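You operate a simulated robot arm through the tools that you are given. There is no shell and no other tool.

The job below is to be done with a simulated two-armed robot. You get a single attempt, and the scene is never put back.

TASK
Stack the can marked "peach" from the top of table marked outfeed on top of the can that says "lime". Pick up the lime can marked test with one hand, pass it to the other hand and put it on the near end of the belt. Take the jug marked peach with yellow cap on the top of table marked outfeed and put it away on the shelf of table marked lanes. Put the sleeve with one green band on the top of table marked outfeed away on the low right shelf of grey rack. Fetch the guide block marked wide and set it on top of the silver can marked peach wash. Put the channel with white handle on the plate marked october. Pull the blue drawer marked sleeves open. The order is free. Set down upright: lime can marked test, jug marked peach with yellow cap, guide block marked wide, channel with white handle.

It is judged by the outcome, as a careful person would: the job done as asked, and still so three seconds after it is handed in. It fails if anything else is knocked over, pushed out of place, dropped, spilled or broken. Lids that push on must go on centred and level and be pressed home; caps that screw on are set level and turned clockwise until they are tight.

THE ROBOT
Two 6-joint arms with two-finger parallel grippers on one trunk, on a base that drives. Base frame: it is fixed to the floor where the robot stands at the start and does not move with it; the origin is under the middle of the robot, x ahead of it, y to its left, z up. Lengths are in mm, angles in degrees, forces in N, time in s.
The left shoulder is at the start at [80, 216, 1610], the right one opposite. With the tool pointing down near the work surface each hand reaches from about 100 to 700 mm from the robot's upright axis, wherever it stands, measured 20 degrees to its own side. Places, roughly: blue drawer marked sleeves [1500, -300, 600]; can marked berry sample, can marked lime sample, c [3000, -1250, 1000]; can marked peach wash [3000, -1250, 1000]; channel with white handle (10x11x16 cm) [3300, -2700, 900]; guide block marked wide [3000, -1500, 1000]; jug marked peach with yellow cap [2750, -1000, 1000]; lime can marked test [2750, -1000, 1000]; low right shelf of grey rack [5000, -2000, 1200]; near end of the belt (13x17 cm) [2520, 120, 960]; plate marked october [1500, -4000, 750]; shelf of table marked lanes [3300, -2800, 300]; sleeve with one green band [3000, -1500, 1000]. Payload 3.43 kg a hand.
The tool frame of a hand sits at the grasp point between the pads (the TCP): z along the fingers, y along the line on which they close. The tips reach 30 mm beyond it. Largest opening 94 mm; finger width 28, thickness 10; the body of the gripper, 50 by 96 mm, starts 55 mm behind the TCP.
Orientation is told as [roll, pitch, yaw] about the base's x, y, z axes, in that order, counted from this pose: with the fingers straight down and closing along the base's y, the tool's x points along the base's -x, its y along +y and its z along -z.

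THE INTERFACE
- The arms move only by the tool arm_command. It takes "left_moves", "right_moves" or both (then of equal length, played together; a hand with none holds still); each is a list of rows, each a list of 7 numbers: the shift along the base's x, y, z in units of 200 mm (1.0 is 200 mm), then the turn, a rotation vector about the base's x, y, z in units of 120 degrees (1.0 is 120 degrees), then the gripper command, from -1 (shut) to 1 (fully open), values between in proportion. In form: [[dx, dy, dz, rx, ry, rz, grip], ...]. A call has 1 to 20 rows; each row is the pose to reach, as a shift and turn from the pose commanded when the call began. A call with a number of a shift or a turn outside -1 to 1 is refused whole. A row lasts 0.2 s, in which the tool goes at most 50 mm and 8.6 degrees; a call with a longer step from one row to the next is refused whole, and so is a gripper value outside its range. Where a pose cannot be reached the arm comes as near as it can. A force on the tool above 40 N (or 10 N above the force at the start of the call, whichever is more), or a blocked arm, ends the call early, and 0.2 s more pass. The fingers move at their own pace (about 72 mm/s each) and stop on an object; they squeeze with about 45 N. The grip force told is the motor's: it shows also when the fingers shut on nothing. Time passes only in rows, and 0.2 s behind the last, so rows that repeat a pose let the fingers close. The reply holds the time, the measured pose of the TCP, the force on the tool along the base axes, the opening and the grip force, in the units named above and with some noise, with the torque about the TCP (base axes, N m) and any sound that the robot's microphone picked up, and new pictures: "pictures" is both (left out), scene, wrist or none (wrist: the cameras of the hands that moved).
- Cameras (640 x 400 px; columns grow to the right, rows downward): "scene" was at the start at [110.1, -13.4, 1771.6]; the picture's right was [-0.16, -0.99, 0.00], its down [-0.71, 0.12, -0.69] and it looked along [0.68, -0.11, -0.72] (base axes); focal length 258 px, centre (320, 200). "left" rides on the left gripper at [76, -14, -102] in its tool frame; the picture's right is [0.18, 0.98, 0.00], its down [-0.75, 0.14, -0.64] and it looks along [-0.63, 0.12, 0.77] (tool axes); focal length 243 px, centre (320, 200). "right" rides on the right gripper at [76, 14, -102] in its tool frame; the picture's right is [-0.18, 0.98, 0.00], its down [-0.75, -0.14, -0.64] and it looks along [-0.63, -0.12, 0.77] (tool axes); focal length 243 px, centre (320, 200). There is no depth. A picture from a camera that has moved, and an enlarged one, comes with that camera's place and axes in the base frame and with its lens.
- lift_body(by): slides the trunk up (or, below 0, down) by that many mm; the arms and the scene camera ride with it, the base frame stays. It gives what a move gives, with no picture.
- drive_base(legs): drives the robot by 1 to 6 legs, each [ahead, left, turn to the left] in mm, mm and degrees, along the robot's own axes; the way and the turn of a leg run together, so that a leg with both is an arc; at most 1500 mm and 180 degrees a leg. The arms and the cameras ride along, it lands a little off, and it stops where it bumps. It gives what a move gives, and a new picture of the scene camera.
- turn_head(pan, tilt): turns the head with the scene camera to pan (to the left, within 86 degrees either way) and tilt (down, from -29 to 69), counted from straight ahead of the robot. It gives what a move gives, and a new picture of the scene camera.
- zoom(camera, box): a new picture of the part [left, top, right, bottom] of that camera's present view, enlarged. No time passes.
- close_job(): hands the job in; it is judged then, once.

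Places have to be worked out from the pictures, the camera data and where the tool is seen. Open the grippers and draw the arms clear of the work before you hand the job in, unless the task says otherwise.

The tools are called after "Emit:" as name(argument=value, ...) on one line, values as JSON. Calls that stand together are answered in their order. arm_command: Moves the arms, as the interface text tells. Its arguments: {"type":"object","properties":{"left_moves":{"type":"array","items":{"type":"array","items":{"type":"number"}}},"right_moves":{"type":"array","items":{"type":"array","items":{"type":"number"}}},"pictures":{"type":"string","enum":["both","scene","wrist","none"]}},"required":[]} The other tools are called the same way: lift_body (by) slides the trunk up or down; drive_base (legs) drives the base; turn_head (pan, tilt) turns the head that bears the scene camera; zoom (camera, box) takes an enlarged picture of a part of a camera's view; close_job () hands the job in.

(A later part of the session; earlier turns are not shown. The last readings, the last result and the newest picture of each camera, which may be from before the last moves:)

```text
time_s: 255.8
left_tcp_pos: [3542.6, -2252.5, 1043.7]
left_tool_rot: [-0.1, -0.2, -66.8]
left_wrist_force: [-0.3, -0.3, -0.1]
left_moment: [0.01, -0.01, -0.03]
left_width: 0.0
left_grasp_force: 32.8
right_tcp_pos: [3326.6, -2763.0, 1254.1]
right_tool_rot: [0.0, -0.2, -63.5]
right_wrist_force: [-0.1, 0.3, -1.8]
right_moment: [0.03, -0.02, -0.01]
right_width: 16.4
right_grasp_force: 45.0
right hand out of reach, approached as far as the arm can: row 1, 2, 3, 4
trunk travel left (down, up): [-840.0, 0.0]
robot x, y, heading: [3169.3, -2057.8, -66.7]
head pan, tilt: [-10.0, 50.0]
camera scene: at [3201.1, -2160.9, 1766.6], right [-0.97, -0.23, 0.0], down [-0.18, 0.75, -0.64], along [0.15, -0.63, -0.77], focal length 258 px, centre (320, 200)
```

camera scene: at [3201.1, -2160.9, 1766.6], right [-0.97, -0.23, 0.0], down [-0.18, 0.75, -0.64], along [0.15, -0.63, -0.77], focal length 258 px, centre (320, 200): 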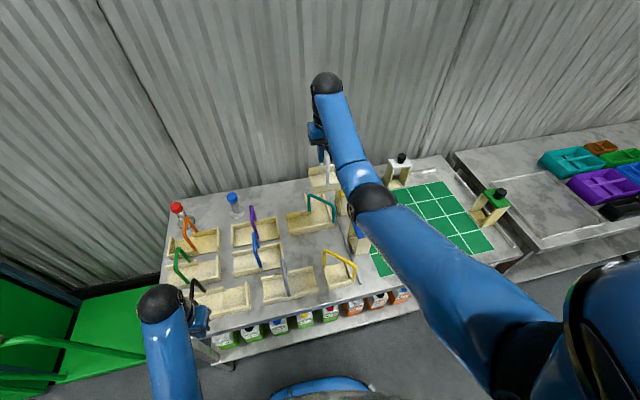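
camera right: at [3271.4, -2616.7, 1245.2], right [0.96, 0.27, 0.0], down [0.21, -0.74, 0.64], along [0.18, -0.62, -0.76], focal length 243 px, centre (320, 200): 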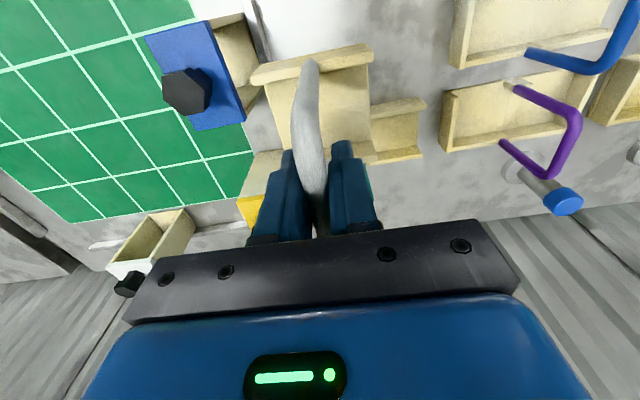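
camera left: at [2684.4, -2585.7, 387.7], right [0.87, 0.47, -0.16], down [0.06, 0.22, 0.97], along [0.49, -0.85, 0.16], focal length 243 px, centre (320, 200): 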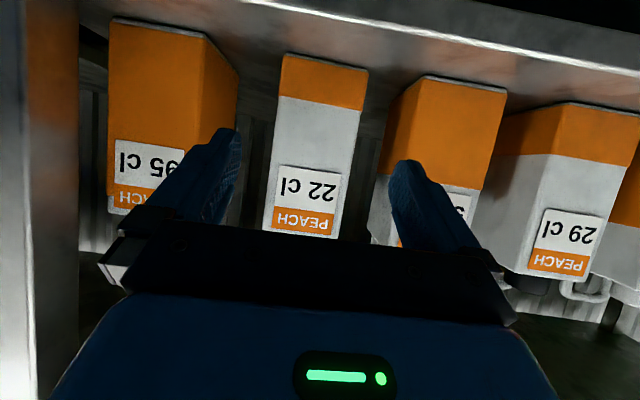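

The channel's bottom is now at about z 1107, above everything on the tables. I slide the base to the right along the tables toward the multipacks' right end.

Emit:
drive_base(legs=[[0, -1450, 0]])

Emit:
turn_head(pan=-40, tilt=35)

```text
time_s: 263.0
left_tcp_pos: [2212.0, -2824.3, 1043.8]
left_tool_rot: [-0.3, 0.0, -67.1]
left_wrist_force: [0.4, -0.3, 0.3]
left_moment: [0.01, 0.0, 0.01]
left_width: 0.2
left_grasp_force: 32.9
right_tcp_pos: [1995.2, -3333.7, 1252.6]
right_tool_rot: [-0.1, -0.2, -63.8]
right_wrist_force: [-0.3, -0.3, -1.4]
right_moment: [-0.02, 0.01, 0.03]
right_width: 16.5
right_grasp_force: 44.9
trunk travel left (down, up): [-840.0, 0.0]
robot x, y, heading: [1844.7, -2626.5, -67.0]
head pan, tilt: [-10.0, 50.0]
camera scene: at [1872.5, -2731.0, 1766.6], right [-0.97, -0.23, 0.0], down [-0.17, 0.75, -0.64], along [0.14, -0.63, -0.77], focal length 258 px, centre (320, 200)
```

scene: 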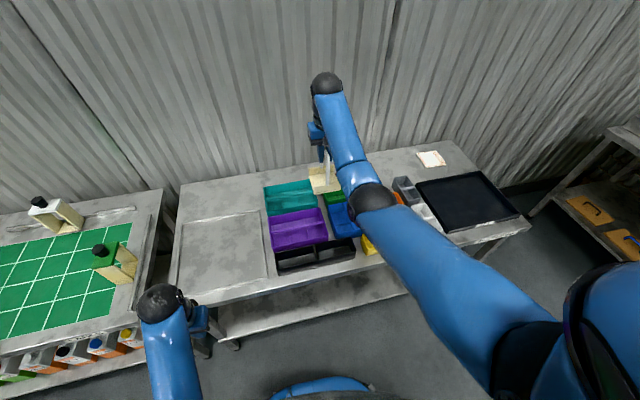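

```text
time_s: 264.0
left_tcp_pos: [2212.6, -2825.8, 1044.7]
left_tool_rot: [-0.1, 0.0, -67.1]
left_wrist_force: [-0.3, 0.3, 0.3]
left_moment: [-0.02, 0.0, 0.02]
left_width: 0.0
left_grasp_force: 33.0
right_tcp_pos: [1994.3, -3334.2, 1254.1]
right_tool_rot: [0.0, -0.1, -63.6]
right_wrist_force: [-0.2, 0.2, -2.1]
right_moment: [-0.02, -0.03, 0.0]
right_width: 16.6
right_grasp_force: 45.3
trunk travel left (down, up): [-840.0, 0.0]
robot x, y, heading: [1843.4, -2627.7, -66.9]
head pan, tilt: [-40.0, 35.0]
camera scene: at [1827.9, -2740.9, 1788.3], right [-0.96, 0.29, 0.0], down [0.17, 0.55, -0.82], along [-0.24, -0.78, -0.57], focal length 258 px, centre (320, 200)
```

scene: 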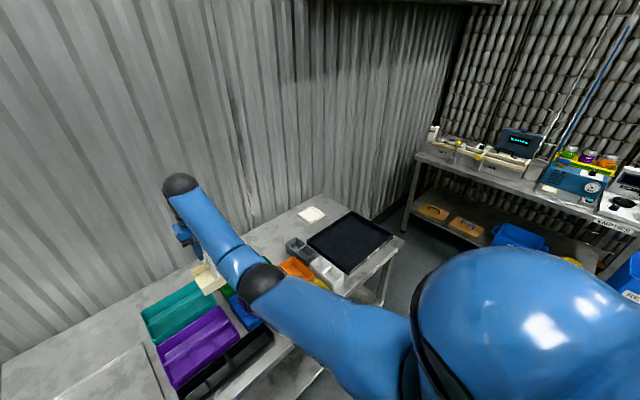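

The plate measures (1526, -3917) from two views and the gap to the next table is about 90 cm wide. I slide on to the right until I am in line with that gap.

Emit:
drive_base(legs=[[0, -1470, 0]])

Emit:
turn_head(pan=10, tilt=50)

```text
time_s: 271.2
left_tcp_pos: [850.5, -3391.4, 1043.3]
left_tool_rot: [-0.1, 0.0, -68.6]
left_wrist_force: [0.6, 0.4, 0.6]
left_moment: [-0.01, 0.02, -0.03]
left_width: 0.0
left_grasp_force: 33.3
right_tcp_pos: [618.8, -3894.1, 1254.2]
right_tool_rot: [0.0, -0.1, -65.2]
right_wrist_force: [0.2, -0.4, -1.7]
right_moment: [0.0, 0.01, -0.01]
right_width: 16.8
right_grasp_force: 45.2
trunk travel left (down, up): [-840.0, 0.0]
robot x, y, heading: [484.0, -3183.3, -68.6]
head pan, tilt: [-40.0, 35.0]
camera scene: at [469.5, -3296.2, 1788.4], right [-0.95, 0.32, 0.0], down [0.18, 0.54, -0.82], along [-0.26, -0.78, -0.57], focal length 258 px, centre (320, 200)
```

scene: 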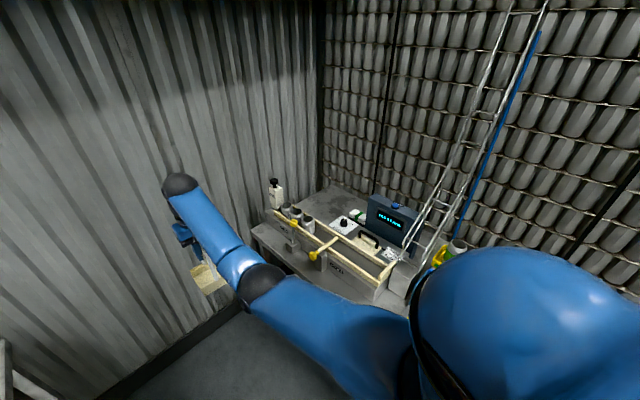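

```text
time_s: 272.4
left_tcp_pos: [850.9, -3390.0, 1044.5]
left_tool_rot: [-0.1, 0.0, -68.6]
left_wrist_force: [-0.1, 0.4, -0.8]
left_moment: [-0.01, -0.01, 0.0]
left_width: 0.2
left_grasp_force: 33.0
right_tcp_pos: [618.3, -3893.9, 1253.4]
right_tool_rot: [0.0, -0.1, -65.3]
right_wrist_force: [-0.8, -1.4, -2.2]
right_moment: [0.02, 0.01, 0.01]
right_width: 16.5
right_grasp_force: 44.7
trunk travel left (down, up): [-840.0, 0.0]
robot x, y, heading: [485.8, -3183.0, -68.4]
head pan, tilt: [10.0, 50.0]
camera scene: at [536.5, -3278.8, 1766.6], right [-0.85, -0.52, 0.0], down [-0.4, 0.65, -0.64], along [0.34, -0.55, -0.77], focal length 258 px, centre (320, 200)
```

scene: 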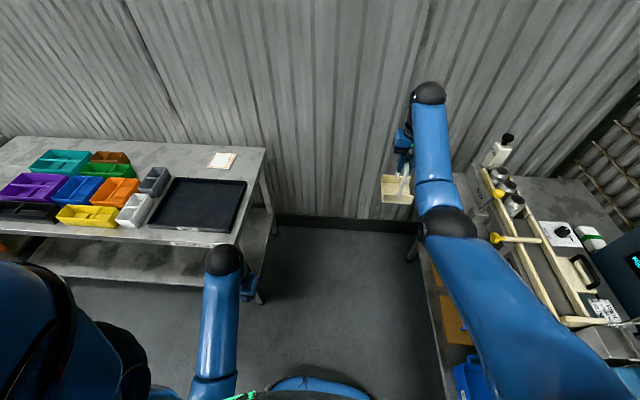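

I am in line with the gap. I rotate left to face along the tables; the channel passes well above everything.

Emit:
drive_base(legs=[[0, 0, 92]])

Emit:
turn_head(pan=-40, tilt=40)

```text
time_s: 276.8
left_tcp_pos: [669.8, -2808.5, 1044.1]
left_tool_rot: [-0.1, 0.0, 24.9]
left_wrist_force: [0.6, 0.2, -0.2]
left_moment: [-0.02, 0.01, -0.03]
left_width: 0.1
left_grasp_force: 32.4
right_tcp_pos: [1185.8, -3006.9, 1253.1]
right_tool_rot: [0.0, -0.1, 28.1]
right_wrist_force: [-1.0, -0.4, -2.0]
right_moment: [0.0, 0.01, 0.02]
right_width: 16.4
right_grasp_force: 45.3
trunk travel left (down, up): [-840.0, 0.0]
robot x, y, heading: [487.2, -3184.8, 24.9]
head pan, tilt: [10.0, 50.0]
camera scene: at [576.1, -3127.9, 1766.6], right [0.57, -0.82, 0.0], down [-0.63, -0.44, -0.64], along [0.53, 0.37, -0.77], focal length 258 px, centre (320, 200)
```

scene: 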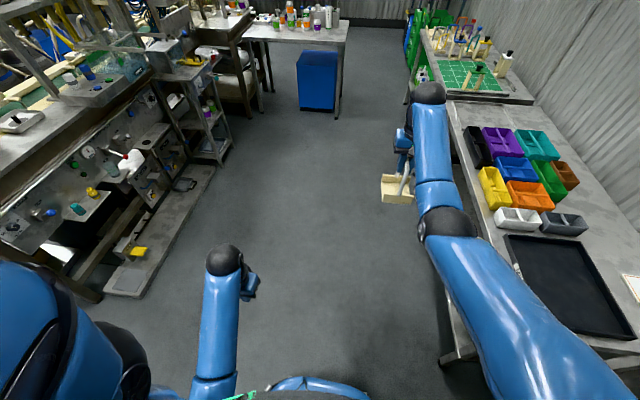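

```text
time_s: 278.0
left_tcp_pos: [669.9, -2807.2, 1044.1]
left_tool_rot: [-0.1, 0.0, 24.9]
left_wrist_force: [-0.2, -0.5, -0.5]
left_moment: [0.04, 0.05, 0.02]
left_width: 0.0
left_grasp_force: 33.4
right_tcp_pos: [1185.9, -3007.9, 1252.7]
right_tool_rot: [-0.1, -0.2, 28.1]
right_wrist_force: [-1.3, -0.5, -1.3]
right_moment: [0.03, 0.04, 0.0]
right_width: 16.5
right_grasp_force: 45.1
trunk travel left (down, up): [-840.0, 0.0]
robot x, y, heading: [483.7, -3188.0, 25.1]
head pan, tilt: [-40.0, 40.0]
camera scene: at [595.0, -3193.6, 1780.8], right [-0.26, -0.97, 0.0], down [-0.62, 0.17, -0.77], along [0.74, -0.2, -0.64], focal length 258 px, centre (320, 200)
```

scene: 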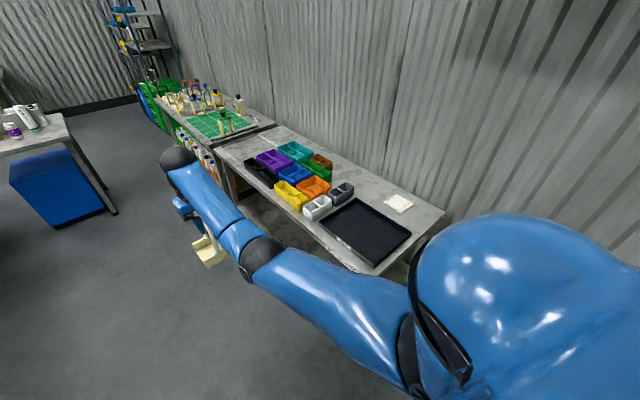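

I strafe right into the gap in two steps, checking the clearance to the table's end.

Emit:
drive_base(legs=[[0, -500, 0]])

Emit:
turn_head(pan=-25, tilt=50)

Emit:
zoom(camera="scene", box=[300, 120, 492, 240])

```text
time_s: 280.9
left_tcp_pos: [881.9, -3262.4, 1043.9]
left_tool_rot: [-0.2, 0.0, 25.2]
left_wrist_force: [-1.0, -0.1, 0.2]
left_moment: [-0.02, 0.0, -0.03]
left_width: 0.0
left_grasp_force: 33.5
right_tcp_pos: [1397.4, -3459.0, 1252.7]
right_tool_rot: [-0.1, -0.2, 28.5]
right_wrist_force: [0.8, 0.7, -2.2]
right_moment: [-0.01, 0.01, 0.03]
right_width: 16.6
right_grasp_force: 44.9
trunk travel left (down, up): [-840.0, 0.0]
robot x, y, heading: [700.9, -3641.1, 25.4]
head pan, tilt: [-40.0, 40.0]
camera scene: at [808.5, -3647.6, 1780.9], right [-0.25, -0.97, 0.0], down [-0.62, 0.16, -0.77], along [0.74, -0.19, -0.64], focal length 258 px, centre (320, 200)
```

scene: 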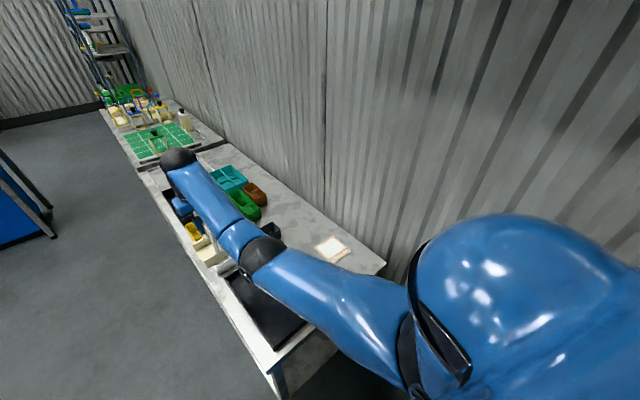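

```text
time_s: 281.7
left_tcp_pos: [882.5, -3263.4, 1043.4]
left_tool_rot: [-0.1, 0.0, 25.3]
left_wrist_force: [0.1, 0.3, -0.4]
left_moment: [-0.06, -0.02, 0.02]
left_width: 0.1
left_grasp_force: 33.1
right_tcp_pos: [1398.8, -3459.5, 1252.5]
right_tool_rot: [0.0, -0.2, 28.5]
right_wrist_force: [-0.7, -0.1, -2.0]
right_moment: [0.02, 0.01, -0.02]
right_width: 16.7
right_grasp_force: 45.2
trunk travel left (down, up): [-840.0, 0.0]
robot x, y, heading: [700.0, -3641.2, 25.3]
head pan, tilt: [-25.0, 50.0]
camera scene: at [804.5, -3628.0, 1766.7], right [0.01, -1.0, 0.0], down [-0.77, 0.0, -0.64], along [0.64, 0.0, -0.77], focal length 258 px, centre (320, 200)
```

scene: 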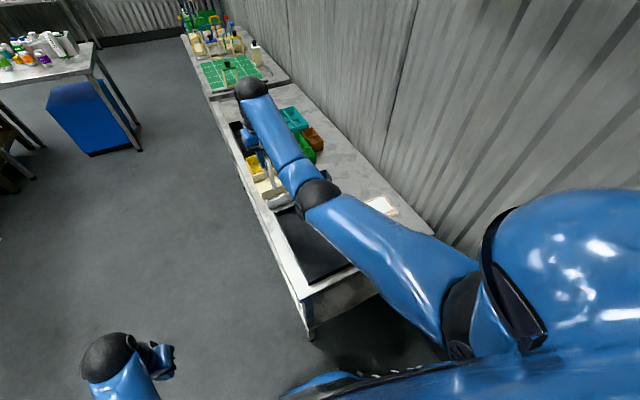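

```text
3.33 times, centred on (396, 180) of scene
camera zoom: at [804.5, -3628.0, 1766.7], right [0.01, -1.0, 0.0], down [-0.77, 0.0, -0.64], along [0.64, 0.0, -0.77], focal length 860 px, centre (67, 267)
```

zoom: 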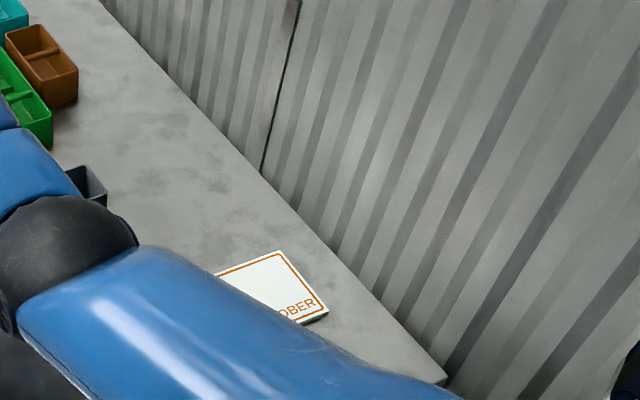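

The plate reads "...OBER" and lies where computed. I strafe the remaining 350 mm into the gap.

Emit:
drive_base(legs=[[30, -345, 0]])

Emit:
turn_head(pan=-5, tilt=55)

```text
time_s: 283.9
left_tcp_pos: [1055.4, -3558.3, 1044.1]
left_tool_rot: [-0.2, -0.1, 25.0]
left_wrist_force: [-1.0, -0.1, 0.0]
left_moment: [0.01, 0.01, 0.03]
left_width: 0.0
left_grasp_force: 32.8
right_tcp_pos: [1569.5, -3756.4, 1253.7]
right_tool_rot: [-0.1, -0.1, 28.4]
right_wrist_force: [0.5, 0.1, -1.1]
right_moment: [-0.03, 0.01, 0.04]
right_width: 16.5
right_grasp_force: 44.9
trunk travel left (down, up): [-840.0, 0.0]
robot x, y, heading: [872.6, -3941.4, 25.2]
head pan, tilt: [-25.0, 50.0]
camera scene: at [975.1, -3921.5, 1766.7], right [0.0, -1.0, 0.0], down [-0.77, 0.0, -0.64], along [0.64, 0.0, -0.77], focal length 258 px, centre (320, 200)
```

scene: 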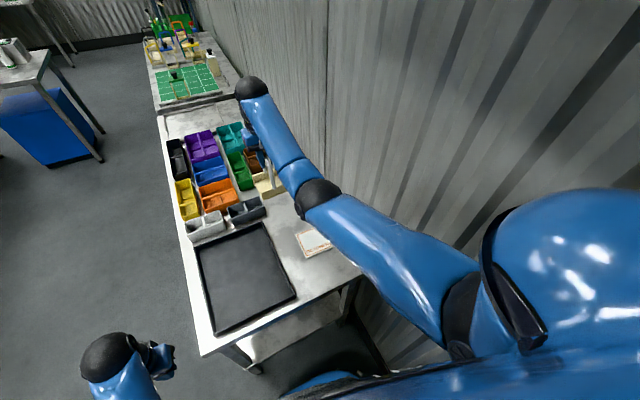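

```text
time_s: 284.8
left_tcp_pos: [1055.7, -3558.5, 1045.5]
left_tool_rot: [-0.1, -0.2, 25.0]
left_wrist_force: [0.2, 0.2, 0.1]
left_moment: [0.01, -0.01, 0.0]
left_width: 0.0
left_grasp_force: 32.7
right_tcp_pos: [1570.9, -3759.3, 1252.6]
right_tool_rot: [0.0, 0.0, 28.3]
right_wrist_force: [0.2, 0.1, -1.0]
right_moment: [0.0, -0.01, 0.02]
right_width: 16.5
right_grasp_force: 44.7
trunk travel left (down, up): [-840.0, 0.0]
robot x, y, heading: [870.3, -3938.7, 25.0]
head pan, tilt: [-5.0, 55.0]
camera scene: at [967.8, -3900.4, 1760.1], right [0.34, -0.94, 0.0], down [-0.77, -0.28, -0.57], along [0.54, 0.2, -0.82], focal length 258 px, centre (320, 200)
```

scene: 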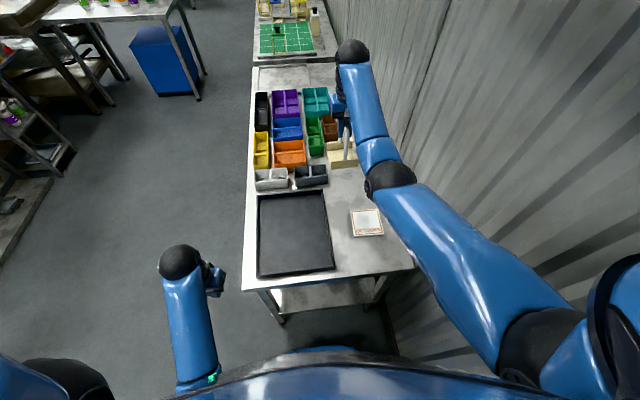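

A clear view of the plate. I zoom in to measure its centre and turn.

Emit:
zoom(camera="scene", box=[328, 190, 408, 240])

Emit:
zoom(camera="scene", box=[300, 80, 428, 160])

```text
8.00 times, centred on (368, 215) of scene
camera zoom: at [967.8, -3900.4, 1760.1], right [0.34, -0.94, 0.0], down [-0.77, -0.28, -0.57], along [0.54, 0.2, -0.82], focal length 2063 px, centre (-64, 80)
```

zoom: 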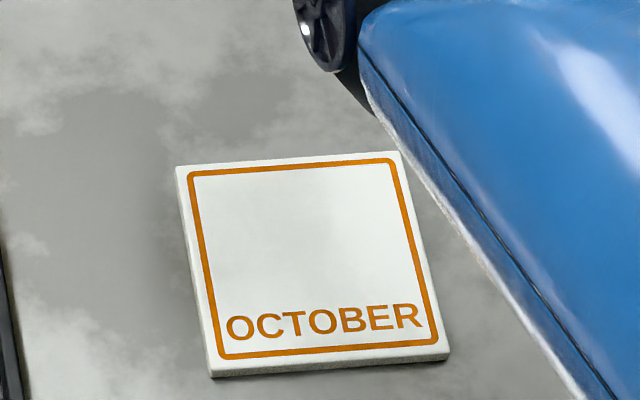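

```text
5.00 times, centred on (364, 120) of scene
camera zoom: at [967.8, -3900.4, 1760.1], right [0.34, -0.94, 0.0], down [-0.77, -0.28, -0.57], along [0.54, 0.2, -0.82], focal length 1289 px, centre (100, 600)
```

zoom: 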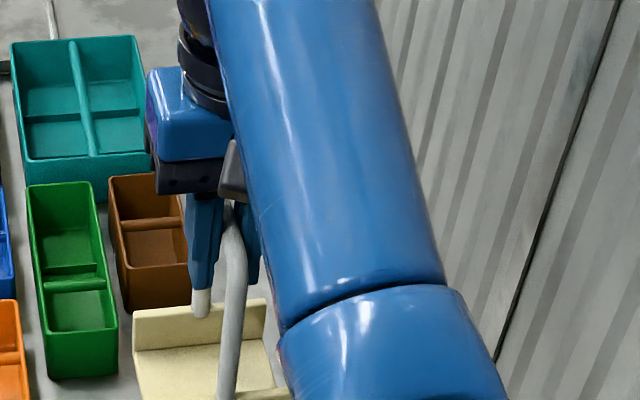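

The plate is 120 mm square, centre (1535, -3898), yaw about 25°. I bring the channel over it, turning it 4° to match, and come down part way.

Emit:
arm_command(right_moves=[[-0.03, -0.14, -0.15, 0, 0, -0.006, -1], [-0.07, -0.28, -0.3, 0, 0, -0.012, -1], [-0.11, -0.42, -0.45, 0, 0, -0.018, -1], [-0.15, -0.55, -0.6, 0, 0, -0.024, -1], [-0.19, -0.66, -0.74, 0, 0, -0.03, -1], [-0.2025, -0.7055, -0.88, 0, 0, -0.036, -1], [-0.2025, -0.7055, -0.95, 0, 0, -0.036, -1], [-0.2025, -0.7055, -0.95, 0, 0, -0.036, -1]], pictures="both")

Emit:
zoom(camera="scene", box=[300, 130, 428, 250])

```text
time_s: 286.6
left_tcp_pos: [1056.9, -3560.3, 1044.6]
left_tool_rot: [-0.1, -0.1, 25.0]
left_wrist_force: [-1.0, -0.9, 0.3]
left_moment: [0.02, -0.02, 0.0]
left_width: 0.1
left_grasp_force: 33.3
right_tcp_pos: [1530.8, -3899.7, 1062.1]
right_tool_rot: [0.1, -0.2, 24.1]
right_wrist_force: [0.1, -0.7, -1.8]
right_moment: [-0.02, -0.02, -0.02]
right_width: 16.8
right_grasp_force: 44.8
right hand out of reach, approached as far as the arm can: row 1, 2
trunk travel left (down, up): [-840.0, 0.0]
robot x, y, heading: [872.5, -3937.1, 25.3]
head pan, tilt: [-5.0, 55.0]
camera scene: at [967.8, -3900.6, 1760.1], right [0.34, -0.94, 0.0], down [-0.77, -0.28, -0.57], along [0.54, 0.2, -0.82], focal length 258 px, centre (320, 200)
camera right: at [1456.0, -3917.8, 1164.9], right [-0.23, 0.97, 0.0], down [0.74, 0.18, 0.64], along [0.63, 0.15, -0.76], focal length 243 px, centre (320, 200)
```

scene: 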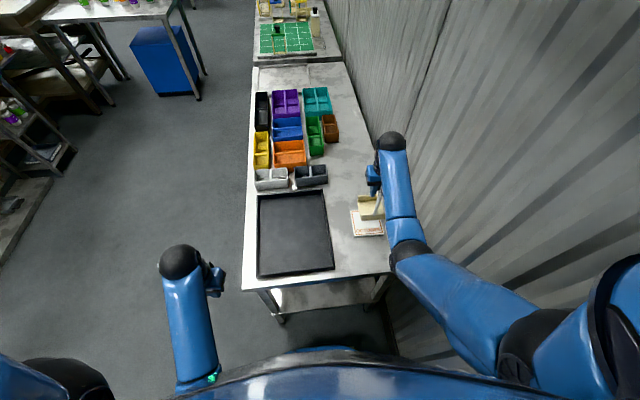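
right: 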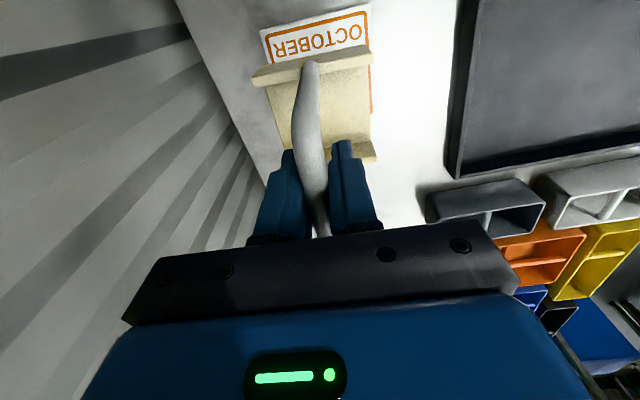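

```text
3.33 times, centred on (364, 190) of scene
camera zoom: at [967.8, -3900.6, 1760.1], right [0.34, -0.94, 0.0], down [-0.77, -0.28, -0.57], along [0.54, 0.2, -0.82], focal length 860 px, centre (173, 233)
```

zoom: 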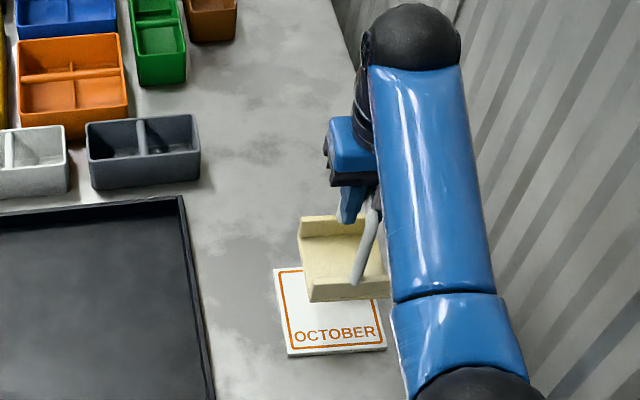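

The channel is right over the plate. I lower it, slowly at the end.

Emit:
arm_command(right_moves=[[-0.008, 0.004, -0.15, 0, 0, 0, -1], [-0.01, 0.004, -0.28, 0, 0, 0, -1], [-0.01, 0.004, -0.335, 0, 0, 0, -1], [-0.01, 0.004, -0.335, 0, 0, 0, -1]], pictures="none")

Emit:
arm_command(right_moves=[[0, 0, -0.015, 0, 0, 0, -1], [0, 0, -0.025, 0, 0, 0, -1], [0, 0, -0.025, 0, 0, 0, -1]], pictures="none")

Emit:
zoom(camera="scene", box=[320, 160, 416, 250])

```text
time_s: 287.6
left_tcp_pos: [1055.9, -3560.2, 1045.4]
left_tool_rot: [-0.1, 0.0, 25.0]
left_wrist_force: [0.1, 0.5, -0.4]
left_moment: [0.02, -0.04, -0.02]
left_width: 0.0
left_grasp_force: 33.0
right_tcp_pos: [1527.7, -3901.1, 995.7]
right_tool_rot: [0.1, -0.2, 24.0]
right_wrist_force: [-0.1, 0.2, -1.0]
right_moment: [0.01, -0.01, 0.0]
right_width: 16.6
right_grasp_force: 45.1
trunk travel left (down, up): [-840.0, 0.0]
robot x, y, heading: [872.0, -3936.0, 25.0]
head pan, tilt: [-5.0, 55.0]
```

```text
time_s: 288.4
left_tcp_pos: [1055.9, -3559.8, 1044.6]
left_tool_rot: [-0.1, -0.1, 25.0]
left_wrist_force: [-0.1, 0.3, -0.6]
left_moment: [0.0, 0.01, -0.01]
left_width: 0.0
left_grasp_force: 33.2
right_tcp_pos: [1528.8, -3900.2, 991.4]
right_tool_rot: [0.0, -0.1, 24.0]
right_wrist_force: [-0.1, -0.1, -2.5]
right_moment: [-0.03, 0.01, -0.01]
right_width: 16.5
right_grasp_force: 45.1
trunk travel left (down, up): [-840.0, 0.0]
robot x, y, heading: [877.5, -3939.7, 25.3]
head pan, tilt: [-5.0, 55.0]
```

```text
4.44 times, centred on (368, 205) of scene
camera zoom: at [967.8, -3900.6, 1760.1], right [0.34, -0.94, 0.0], down [-0.77, -0.28, -0.57], along [0.54, 0.2, -0.82], focal length 1146 px, centre (107, 178)
```

zoom: 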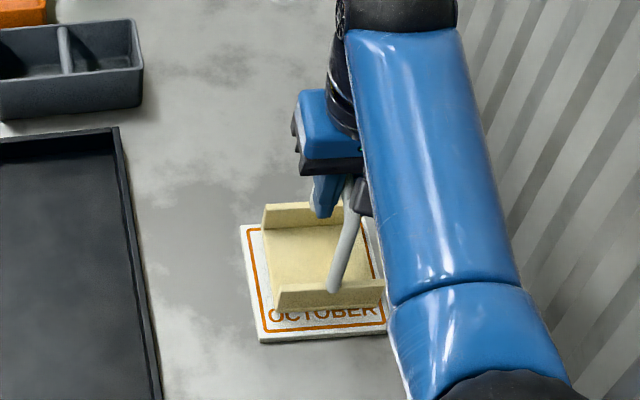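

By the zoom the channel sits about 11 mm too far ahead and 9 mm right of centred. I shift it while still 6 mm clear, then re-check.

Emit:
arm_command(right_moves=[[-0.035, 0.009, 0.01, 0, 0, 0, -1], [-0.068, 0.018, 0.01, 0, 0, 0, -1], [-0.068, 0.018, 0, 0, 0, 0, -1]], pictures="wrist")

Emit:
zoom(camera="scene", box=[328, 180, 408, 240])

Emit:
zoom(camera="right", box=[220, 0, 420, 160])

```text
time_s: 289.2
left_tcp_pos: [1055.7, -3561.3, 1044.2]
left_tool_rot: [-0.1, -0.1, 25.0]
left_wrist_force: [-0.3, 0.3, 0.0]
left_moment: [-0.01, 0.0, 0.01]
left_width: 0.2
left_grasp_force: 32.9
right_tcp_pos: [1515.2, -3896.9, 991.6]
right_tool_rot: [0.0, -0.2, 24.0]
right_wrist_force: [0.1, 0.3, -1.2]
right_moment: [0.01, 0.0, 0.02]
right_width: 16.7
right_grasp_force: 45.5
trunk travel left (down, up): [-840.0, 0.0]
robot x, y, heading: [873.2, -3939.9, 24.9]
head pan, tilt: [-5.0, 55.0]
camera right: at [1439.6, -3913.2, 1094.1], right [-0.23, 0.97, 0.0], down [0.74, 0.18, 0.64], along [0.63, 0.15, -0.77], focal length 243 px, centre (320, 200)
```

right: 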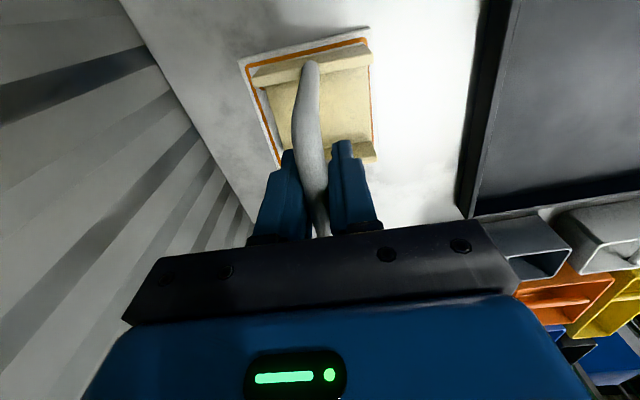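

```text
6.67 times, centred on (368, 210) of scene
camera zoom: at [968.0, -3900.7, 1760.1], right [0.34, -0.94, 0.0], down [-0.77, -0.28, -0.57], along [0.54, 0.2, -0.82], focal length 1719 px, centre (0, 133)
```

zoom: 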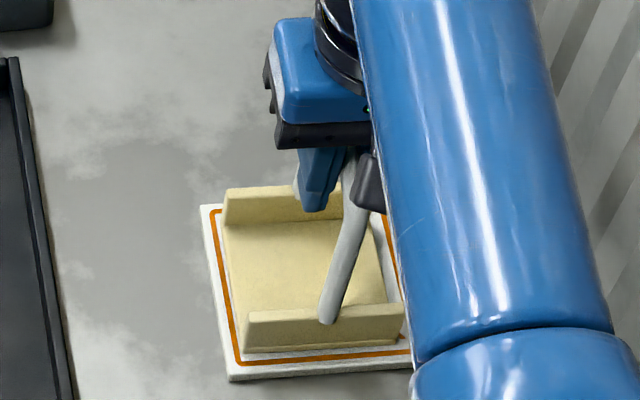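

```text
2.50 times, centred on (320, 80) of right
camera zoom: at [1439.6, -3913.2, 1094.1], right [-0.23, 0.97, 0.0], down [0.74, 0.18, 0.64], along [0.63, 0.15, -0.77], focal length 606 px, centre (320, 500)
```

zoom: 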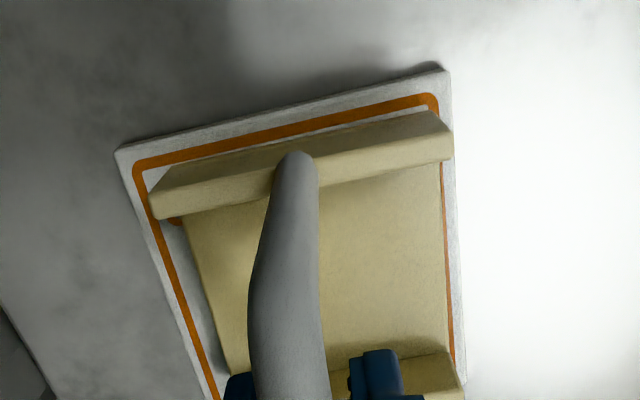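

The channel is now within the plate's border on all visible sides. I trim 4 mm back and 2 mm right, then lower to contact.

Emit:
arm_command(right_moves=[[-0.015, -0.017, 0, 0, 0, 0, -1], [-0.015, -0.017, -0.015, 0, 0, 0, -1], [-0.015, -0.017, -0.02, 0, 0, 0, -1]], pictures="none")

Emit:
arm_command(right_moves=[[0, 0, -0.01, 0, 0, 0, -1], [0, 0, -0.015, 0, 0, 0, -1], [0, 0, -0.015, 0, 0, 0, -1]], pictures="none")

Emit:
arm_command(right_moves=[[0, 0, -0.01, 0, 0, 0, -1], [0, 0, -0.01, 0, 0, 0, -1]], pictures="none")

```text
time_s: 290.0
left_tcp_pos: [1055.5, -3560.3, 1045.0]
left_tool_rot: [-0.1, -0.1, 25.0]
left_wrist_force: [-1.1, -0.4, -0.3]
left_moment: [0.0, 0.01, -0.01]
left_width: 0.0
left_grasp_force: 33.1
right_tcp_pos: [1512.1, -3898.7, 987.2]
right_tool_rot: [0.0, -0.2, 24.0]
right_wrist_force: [-0.1, -0.1, -2.0]
right_moment: [-0.01, 0.0, 0.01]
right_width: 16.5
right_grasp_force: 44.9
trunk travel left (down, up): [-840.0, 0.0]
robot x, y, heading: [871.1, -3939.8, 25.1]
head pan, tilt: [-5.0, 55.0]
```

```text
time_s: 290.8
left_tcp_pos: [1055.9, -3560.0, 1045.2]
left_tool_rot: [-0.1, -0.1, 25.0]
left_wrist_force: [0.6, -0.4, 0.4]
left_moment: [0.03, 0.02, 0.01]
left_width: 0.2
left_grasp_force: 33.1
right_tcp_pos: [1512.0, -3900.5, 984.0]
right_tool_rot: [-0.1, -0.2, 24.0]
right_wrist_force: [0.8, -0.6, 0.2]
right_moment: [0.04, -0.07, -0.05]
right_width: 16.5
right_grasp_force: 45.5
trunk travel left (down, up): [-840.0, 0.0]
robot x, y, heading: [873.4, -3935.2, 25.1]
head pan, tilt: [-5.0, 55.0]
```

```text
time_s: 291.4
left_tcp_pos: [1055.2, -3560.1, 1044.9]
left_tool_rot: [-0.1, -0.1, 25.0]
left_wrist_force: [0.2, -0.2, -0.5]
left_moment: [-0.01, 0.02, -0.03]
left_width: 0.0
left_grasp_force: 33.5
right_tcp_pos: [1512.7, -3900.4, 985.3]
right_tool_rot: [0.0, -0.3, 24.0]
right_wrist_force: [1.5, -1.4, 9.7]
right_moment: [-0.09, 0.24, 0.03]
right_width: 16.6
right_grasp_force: 45.4
trunk travel left (down, up): [-840.0, 0.0]
robot x, y, heading: [871.6, -3942.5, 24.7]
head pan, tilt: [-5.0, 55.0]
```

Contact at z 985 with about 10 N. I ease off, open and lift straight up.

Emit:
arm_command(right_moves=[[0, 0, 0.006, 0, 0, 0, -1], [0, 0, 0.006, 0, 0, 0, 0], [0, 0, 0.006, 0, 0, 0, 0.6], [0, 0, 0.006, 0, 0, 0, 0.6], [0, 0, 0.1, 0, 0, 0, 0.6], [0, 0, 0.3, 0, 0, 0, 0.6], [0, 0, 0.5, 0, 0, 0, 0.6], [0, 0, 0.6, 0, 0, 0, 0.6]], pictures="both")

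Emit:
zoom(camera="right", box=[220, 0, 420, 200])

```text
time_s: 293.2
left_tcp_pos: [1054.5, -3560.5, 1044.7]
left_tool_rot: [-0.1, -0.1, 25.0]
left_wrist_force: [0.3, 0.5, 0.1]
left_moment: [-0.01, -0.02, 0.0]
left_width: 0.1
left_grasp_force: 32.8
right_tcp_pos: [1512.0, -3898.8, 1103.0]
right_tool_rot: [-0.1, -0.1, 24.0]
right_wrist_force: [0.3, 0.2, 0.4]
right_moment: [-0.03, 0.0, 0.0]
right_width: 75.2
right_grasp_force: 0.0
trunk travel left (down, up): [-840.0, 0.0]
robot x, y, heading: [870.7, -3939.2, 25.1]
head pan, tilt: [-5.0, 55.0]
camera scene: at [967.7, -3900.6, 1760.1], right [0.34, -0.94, 0.0], down [-0.77, -0.28, -0.57], along [0.54, 0.2, -0.82], focal length 258 px, centre (320, 200)
camera right: at [1437.0, -3915.5, 1205.9], right [-0.23, 0.97, 0.0], down [0.74, 0.18, 0.64], along [0.63, 0.15, -0.77], focal length 243 px, centre (320, 200)
```

scene: 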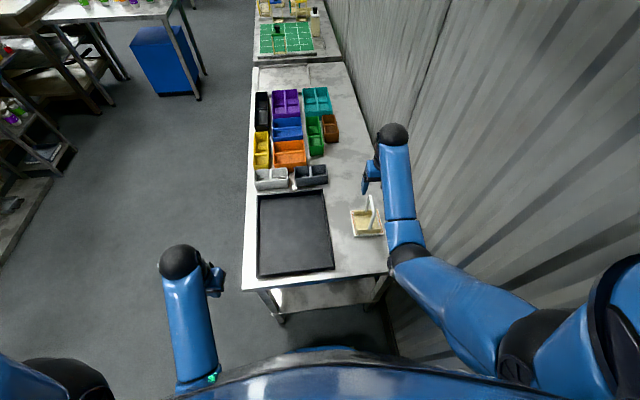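
right: 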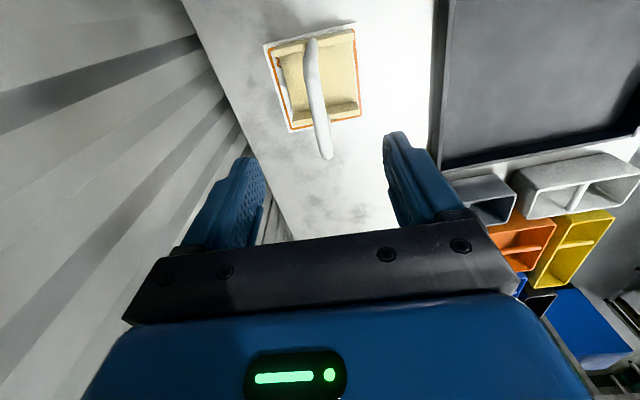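

```text
2.00 times, centred on (320, 100) of right
camera zoom: at [1437.0, -3915.5, 1205.9], right [-0.23, 0.97, 0.0], down [0.74, 0.18, 0.64], along [0.63, 0.15, -0.77], focal length 485 px, centre (320, 400)
```

zoom: 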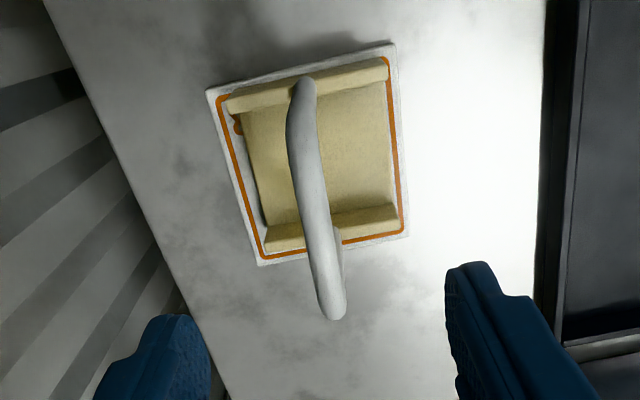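

The channel sits square on the OCTOBER plate. I drive out of the gap and back along the corridor toward the outfeed table for the sleeve.

Emit:
drive_base(legs=[[0, 850, 0], [800, 780, -1.6], [1200, 0, 0]])

Emit:
turn_head(pan=0, tilt=35)

```text
time_s: 308.7
left_tcp_pos: [2236.9, -1300.4, 1044.3]
left_tool_rot: [-0.1, 0.0, 22.8]
left_wrist_force: [0.8, 0.7, 0.1]
left_moment: [-0.01, 0.03, -0.02]
left_width: 0.2
left_grasp_force: 33.9
right_tcp_pos: [2679.6, -1655.6, 1104.3]
right_tool_rot: [-0.1, -0.1, 21.8]
right_wrist_force: [-0.2, 0.1, -0.3]
right_moment: [-0.01, -0.01, -0.02]
right_width: 75.4
right_grasp_force: 0.1
trunk travel left (down, up): [-840.0, 0.0]
robot x, y, heading: [2040.2, -1672.8, 22.8]
head pan, tilt: [-5.0, 55.0]
camera scene: at [2135.1, -1637.9, 1760.3], right [0.31, -0.95, 0.0], down [-0.78, -0.25, -0.57], along [0.55, 0.18, -0.82], focal length 258 px, centre (320, 200)
```

scene: 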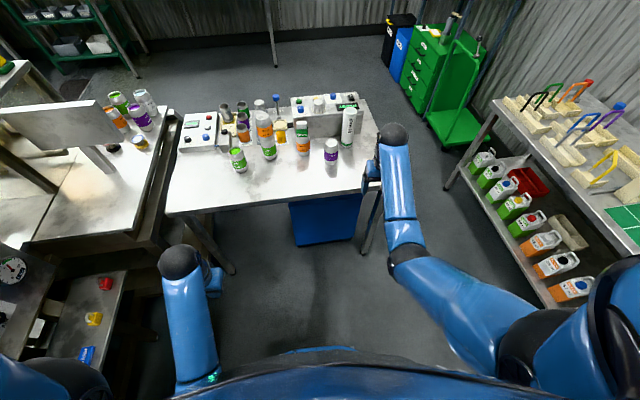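

```text
time_s: 309.6
left_tcp_pos: [2237.2, -1300.7, 1044.3]
left_tool_rot: [-0.1, -0.1, 22.9]
left_wrist_force: [0.0, 0.4, -1.0]
left_moment: [0.0, 0.0, 0.01]
left_width: 0.0
left_grasp_force: 32.9
right_tcp_pos: [2680.3, -1656.7, 1103.3]
right_tool_rot: [0.0, -0.1, 21.9]
right_wrist_force: [-0.3, -0.6, -0.4]
right_moment: [0.04, 0.01, -0.01]
right_width: 75.3
right_grasp_force: 0.1
trunk travel left (down, up): [-840.0, 0.0]
robot x, y, heading: [2038.6, -1671.5, 22.9]
head pan, tilt: [0.0, 35.0]
camera scene: at [2149.0, -1625.2, 1788.3], right [0.39, -0.92, 0.0], down [-0.53, -0.22, -0.82], along [0.75, 0.32, -0.57], focal length 258 px, centre (320, 200)
```

scene: 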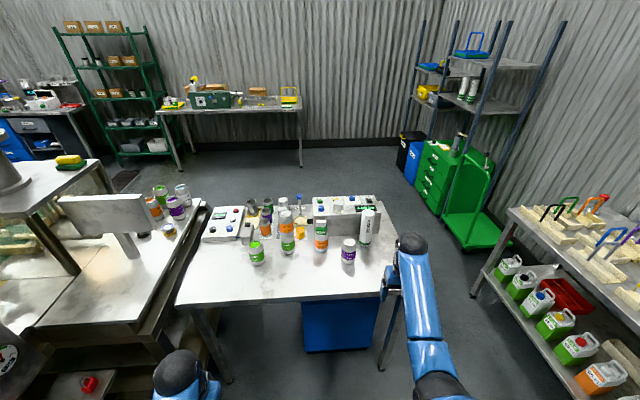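

I zoom in on the grey rack to understand the shelf and what stands before it.

Emit:
zoom(camera="scene", box=[380, 10, 572, 130])

Emit:
zoom(camera="scene", box=[380, 90, 572, 260])

```text
3.33 times, centred on (476, 70) of scene
camera zoom: at [2149.0, -1625.2, 1788.3], right [0.39, -0.92, 0.0], down [-0.53, -0.22, -0.82], along [0.75, 0.32, -0.57], focal length 860 px, centre (-200, 633)
```

zoom: 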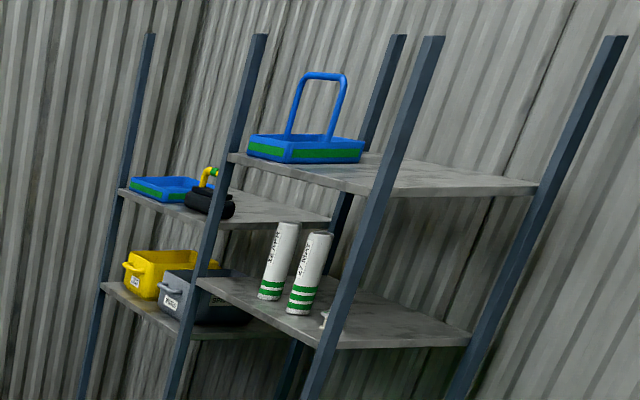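

```text
2.35 times, centred on (476, 175) of scene
camera zoom: at [2149.0, -1625.2, 1788.3], right [0.39, -0.92, 0.0], down [-0.53, -0.22, -0.82], along [0.75, 0.32, -0.57], focal length 607 px, centre (-47, 259)
```

zoom: 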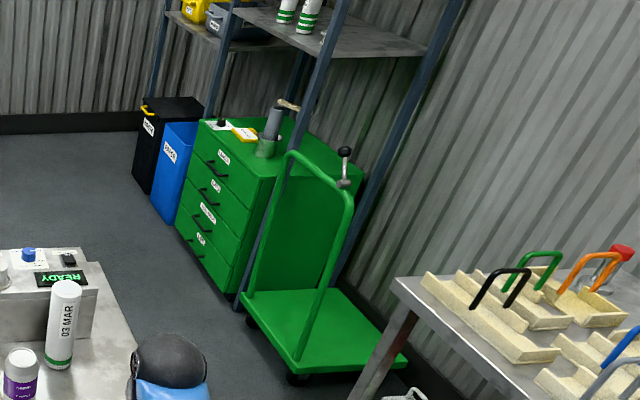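

The shelf (z about 1165) is reachable over the flush green cabinet, but the sleeve needs a pitched grip, so I will first move it clear of the console. I draw the right hand back and drive up to the outfeed table.

Emit:
arm_command(right_moves=[[-0.18, -0.075, -0.05, 0, 0, 0, 0.6], [-0.36, -0.15, -0.1, 0, 0, 0, 0.6], [-0.53, -0.225, -0.17, 0, 0, 0, 0.6], [-0.69, -0.29, -0.25, 0, 0, 0, 0.6]], pictures="none")

Emit:
drive_base(legs=[[400, 28, 0.5]])

Emit:
turn_head(pan=-10, tilt=55)

Emit:
zoom(camera="scene", box=[250, 120, 442, 240])

```text
time_s: 310.6
left_tcp_pos: [2236.1, -1302.1, 1044.6]
left_tool_rot: [-0.1, 0.0, 22.9]
left_wrist_force: [0.5, 0.2, -0.3]
left_moment: [0.04, 0.0, 0.01]
left_width: 0.0
left_grasp_force: 32.7
right_tcp_pos: [2540.6, -1714.8, 1048.5]
right_tool_rot: [0.0, -0.5, 21.9]
right_wrist_force: [0.4, 0.1, 0.5]
right_moment: [-0.02, 0.01, -0.01]
right_width: 75.2
right_grasp_force: 0.1
right hand out of reach, approached as far as the arm can: row 1, 2, 3, 4
trunk travel left (down, up): [-840.0, 0.0]
robot x, y, heading: [2045.8, -1673.1, 22.8]
head pan, tilt: [0.0, 35.0]
```

```text
time_s: 313.0
left_tcp_pos: [2584.8, -1120.4, 1046.5]
left_tool_rot: [-0.1, -0.2, 23.3]
left_wrist_force: [0.2, 0.5, -0.1]
left_moment: [-0.01, -0.01, -0.01]
left_width: 0.0
left_grasp_force: 32.8
right_tcp_pos: [2890.2, -1532.0, 1048.9]
right_tool_rot: [-0.1, -0.5, 22.2]
right_wrist_force: [-0.5, -0.7, -0.1]
right_moment: [0.01, -0.04, 0.02]
right_width: 75.3
right_grasp_force: 0.1
trunk travel left (down, up): [-840.0, 0.0]
robot x, y, heading: [2393.3, -1488.7, 23.3]
head pan, tilt: [0.0, 35.0]
camera scene: at [2497.0, -1445.1, 1788.7], right [0.4, -0.92, 0.0], down [-0.52, -0.23, -0.82], along [0.75, 0.33, -0.57], focal length 258 px, centre (320, 200)
```

scene: 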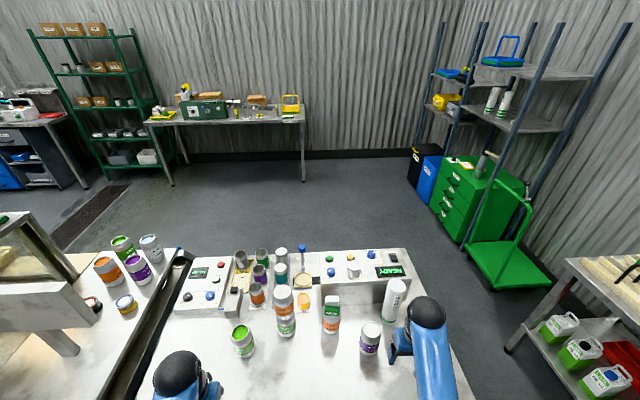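

```text
time_s: 313.9
left_tcp_pos: [2586.0, -1117.3, 1044.0]
left_tool_rot: [-0.1, 0.0, 23.2]
left_wrist_force: [0.3, 0.8, 0.2]
left_moment: [0.0, 0.05, -0.02]
left_width: 0.0
left_grasp_force: 32.9
right_tcp_pos: [2895.9, -1529.8, 1047.1]
right_tool_rot: [0.0, -0.3, 22.2]
right_wrist_force: [0.1, 1.0, -0.2]
right_moment: [-0.01, -0.01, 0.02]
right_width: 75.2
right_grasp_force: 0.1
trunk travel left (down, up): [-840.0, 0.0]
robot x, y, heading: [2394.8, -1489.9, 23.4]
head pan, tilt: [-10.0, 55.0]
camera scene: at [2490.3, -1461.3, 1760.2], right [0.23, -0.97, 0.0], down [-0.8, -0.19, -0.57], along [0.56, 0.13, -0.82], focal length 258 px, centre (320, 200)
```

scene: 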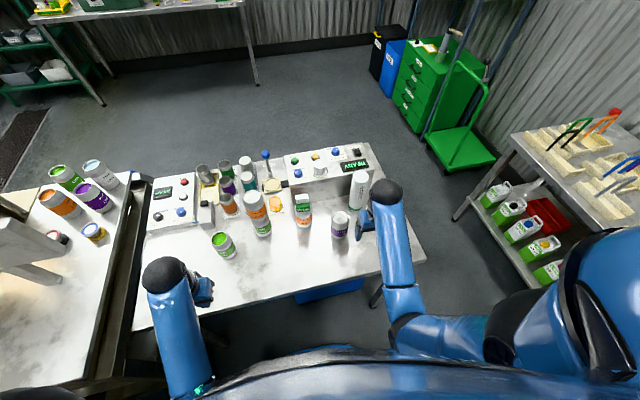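

```text
3.33 times, centred on (346, 180) of scene
camera zoom: at [2490.3, -1461.3, 1760.2], right [0.23, -0.97, 0.0], down [-0.8, -0.19, -0.57], along [0.56, 0.13, -0.82], focal length 860 px, centre (233, 267)
```

zoom: 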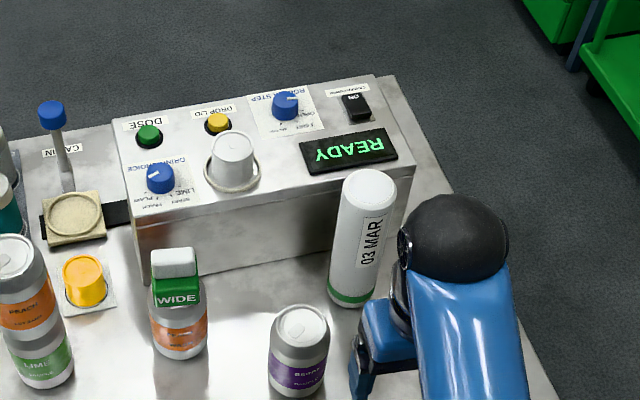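

The sleeve's axis is at about (3099, -1466), top near z 1064. I bring the open right hand above it with the tool pointing down.

Emit:
arm_command(right_moves=[[0.18, 0.055, 0.08, 0, 0, 0, 1], [0.36, 0.11, 0.17, 0, 0, 0, 1], [0.54, 0.17, 0.27, 0, 0, 0, 1], [0.72, 0.225, 0.36, 0, 0, 0, 1], [0.9, 0.285, 0.42, 0, 0, 0, 1], [1.0, 0.32, 0.45, 0, 0, 0, 1]], pictures="both")

```text
time_s: 315.3
left_tcp_pos: [2588.4, -1117.5, 1044.8]
left_tool_rot: [-0.2, -0.1, 23.3]
left_wrist_force: [1.1, 0.1, -0.4]
left_moment: [-0.01, 0.0, 0.03]
left_width: 0.1
left_grasp_force: 33.2
right_tcp_pos: [3093.2, -1466.4, 1137.7]
right_tool_rot: [-0.1, -0.3, 22.4]
right_wrist_force: [0.8, 0.0, 0.6]
right_moment: [0.02, -0.01, -0.06]
right_width: 94.0
right_grasp_force: 0.0
right hand out of reach, approached as far as the arm can: row 1, 2, 3, 4
trunk travel left (down, up): [-840.0, 0.0]
robot x, y, heading: [2389.4, -1489.2, 23.1]
head pan, tilt: [-10.0, 55.0]
camera scene: at [2491.1, -1460.9, 1760.0], right [0.23, -0.97, 0.0], down [-0.8, -0.19, -0.57], along [0.56, 0.13, -0.82], focal length 258 px, centre (320, 200)
camera right: at [3017.1, -1480.7, 1239.2], right [-0.2, 0.98, 0.0], down [0.75, 0.15, 0.65], along [0.63, 0.13, -0.76], focal length 243 px, centre (320, 200)
```

scene: 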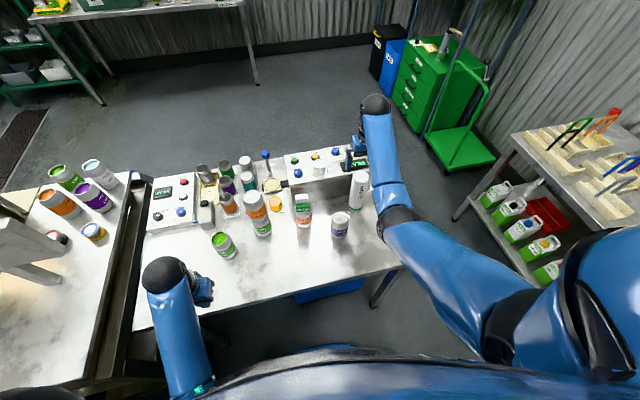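
right: 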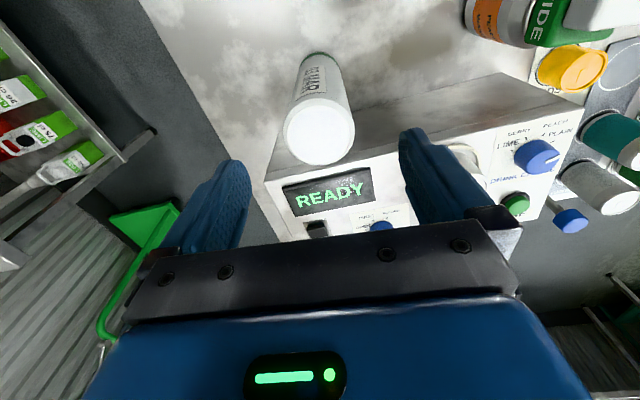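

The sleeve's top is centred on the tool axis. I descend 108 mm and close on its upper part.

Emit:
arm_command(right_moves=[[0.006, 0.003, -0.2, 0, 0, 0, 1], [0.006, 0.003, -0.4, 0, 0, 0, 1], [0.006, 0.003, -0.54, 0, 0, 0, 1], [0.006, 0.003, -0.54, 0, 0, 0, -1], [0.006, 0.003, -0.54, 0, 0, 0, -1], [0.006, 0.003, -0.54, 0, 0, 0, -1], [0.006, 0.003, -0.54, 0, 0, 0, -1]], pictures="wrist")

```text
time_s: 316.9
left_tcp_pos: [2586.9, -1117.6, 1043.8]
left_tool_rot: [-0.1, 0.0, 23.2]
left_wrist_force: [-0.3, 0.7, -0.1]
left_moment: [-0.03, -0.02, 0.0]
left_width: 0.1
left_grasp_force: 33.1
right_tcp_pos: [3096.2, -1465.3, 1029.8]
right_tool_rot: [0.0, -0.5, 22.2]
right_wrist_force: [0.0, 0.0, -0.6]
right_moment: [-0.1, -0.09, -0.03]
right_width: 59.9
right_grasp_force: 45.0
trunk travel left (down, up): [-840.0, 0.0]
robot x, y, heading: [2394.1, -1485.8, 23.3]
head pan, tilt: [-10.0, 55.0]
camera right: at [3019.9, -1480.2, 1132.8], right [-0.2, 0.98, 0.0], down [0.75, 0.15, 0.65], along [0.63, 0.13, -0.76], focal length 243 px, centre (320, 200)
```

right: 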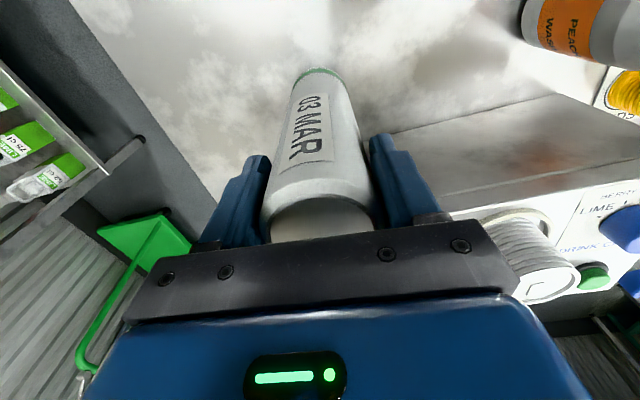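

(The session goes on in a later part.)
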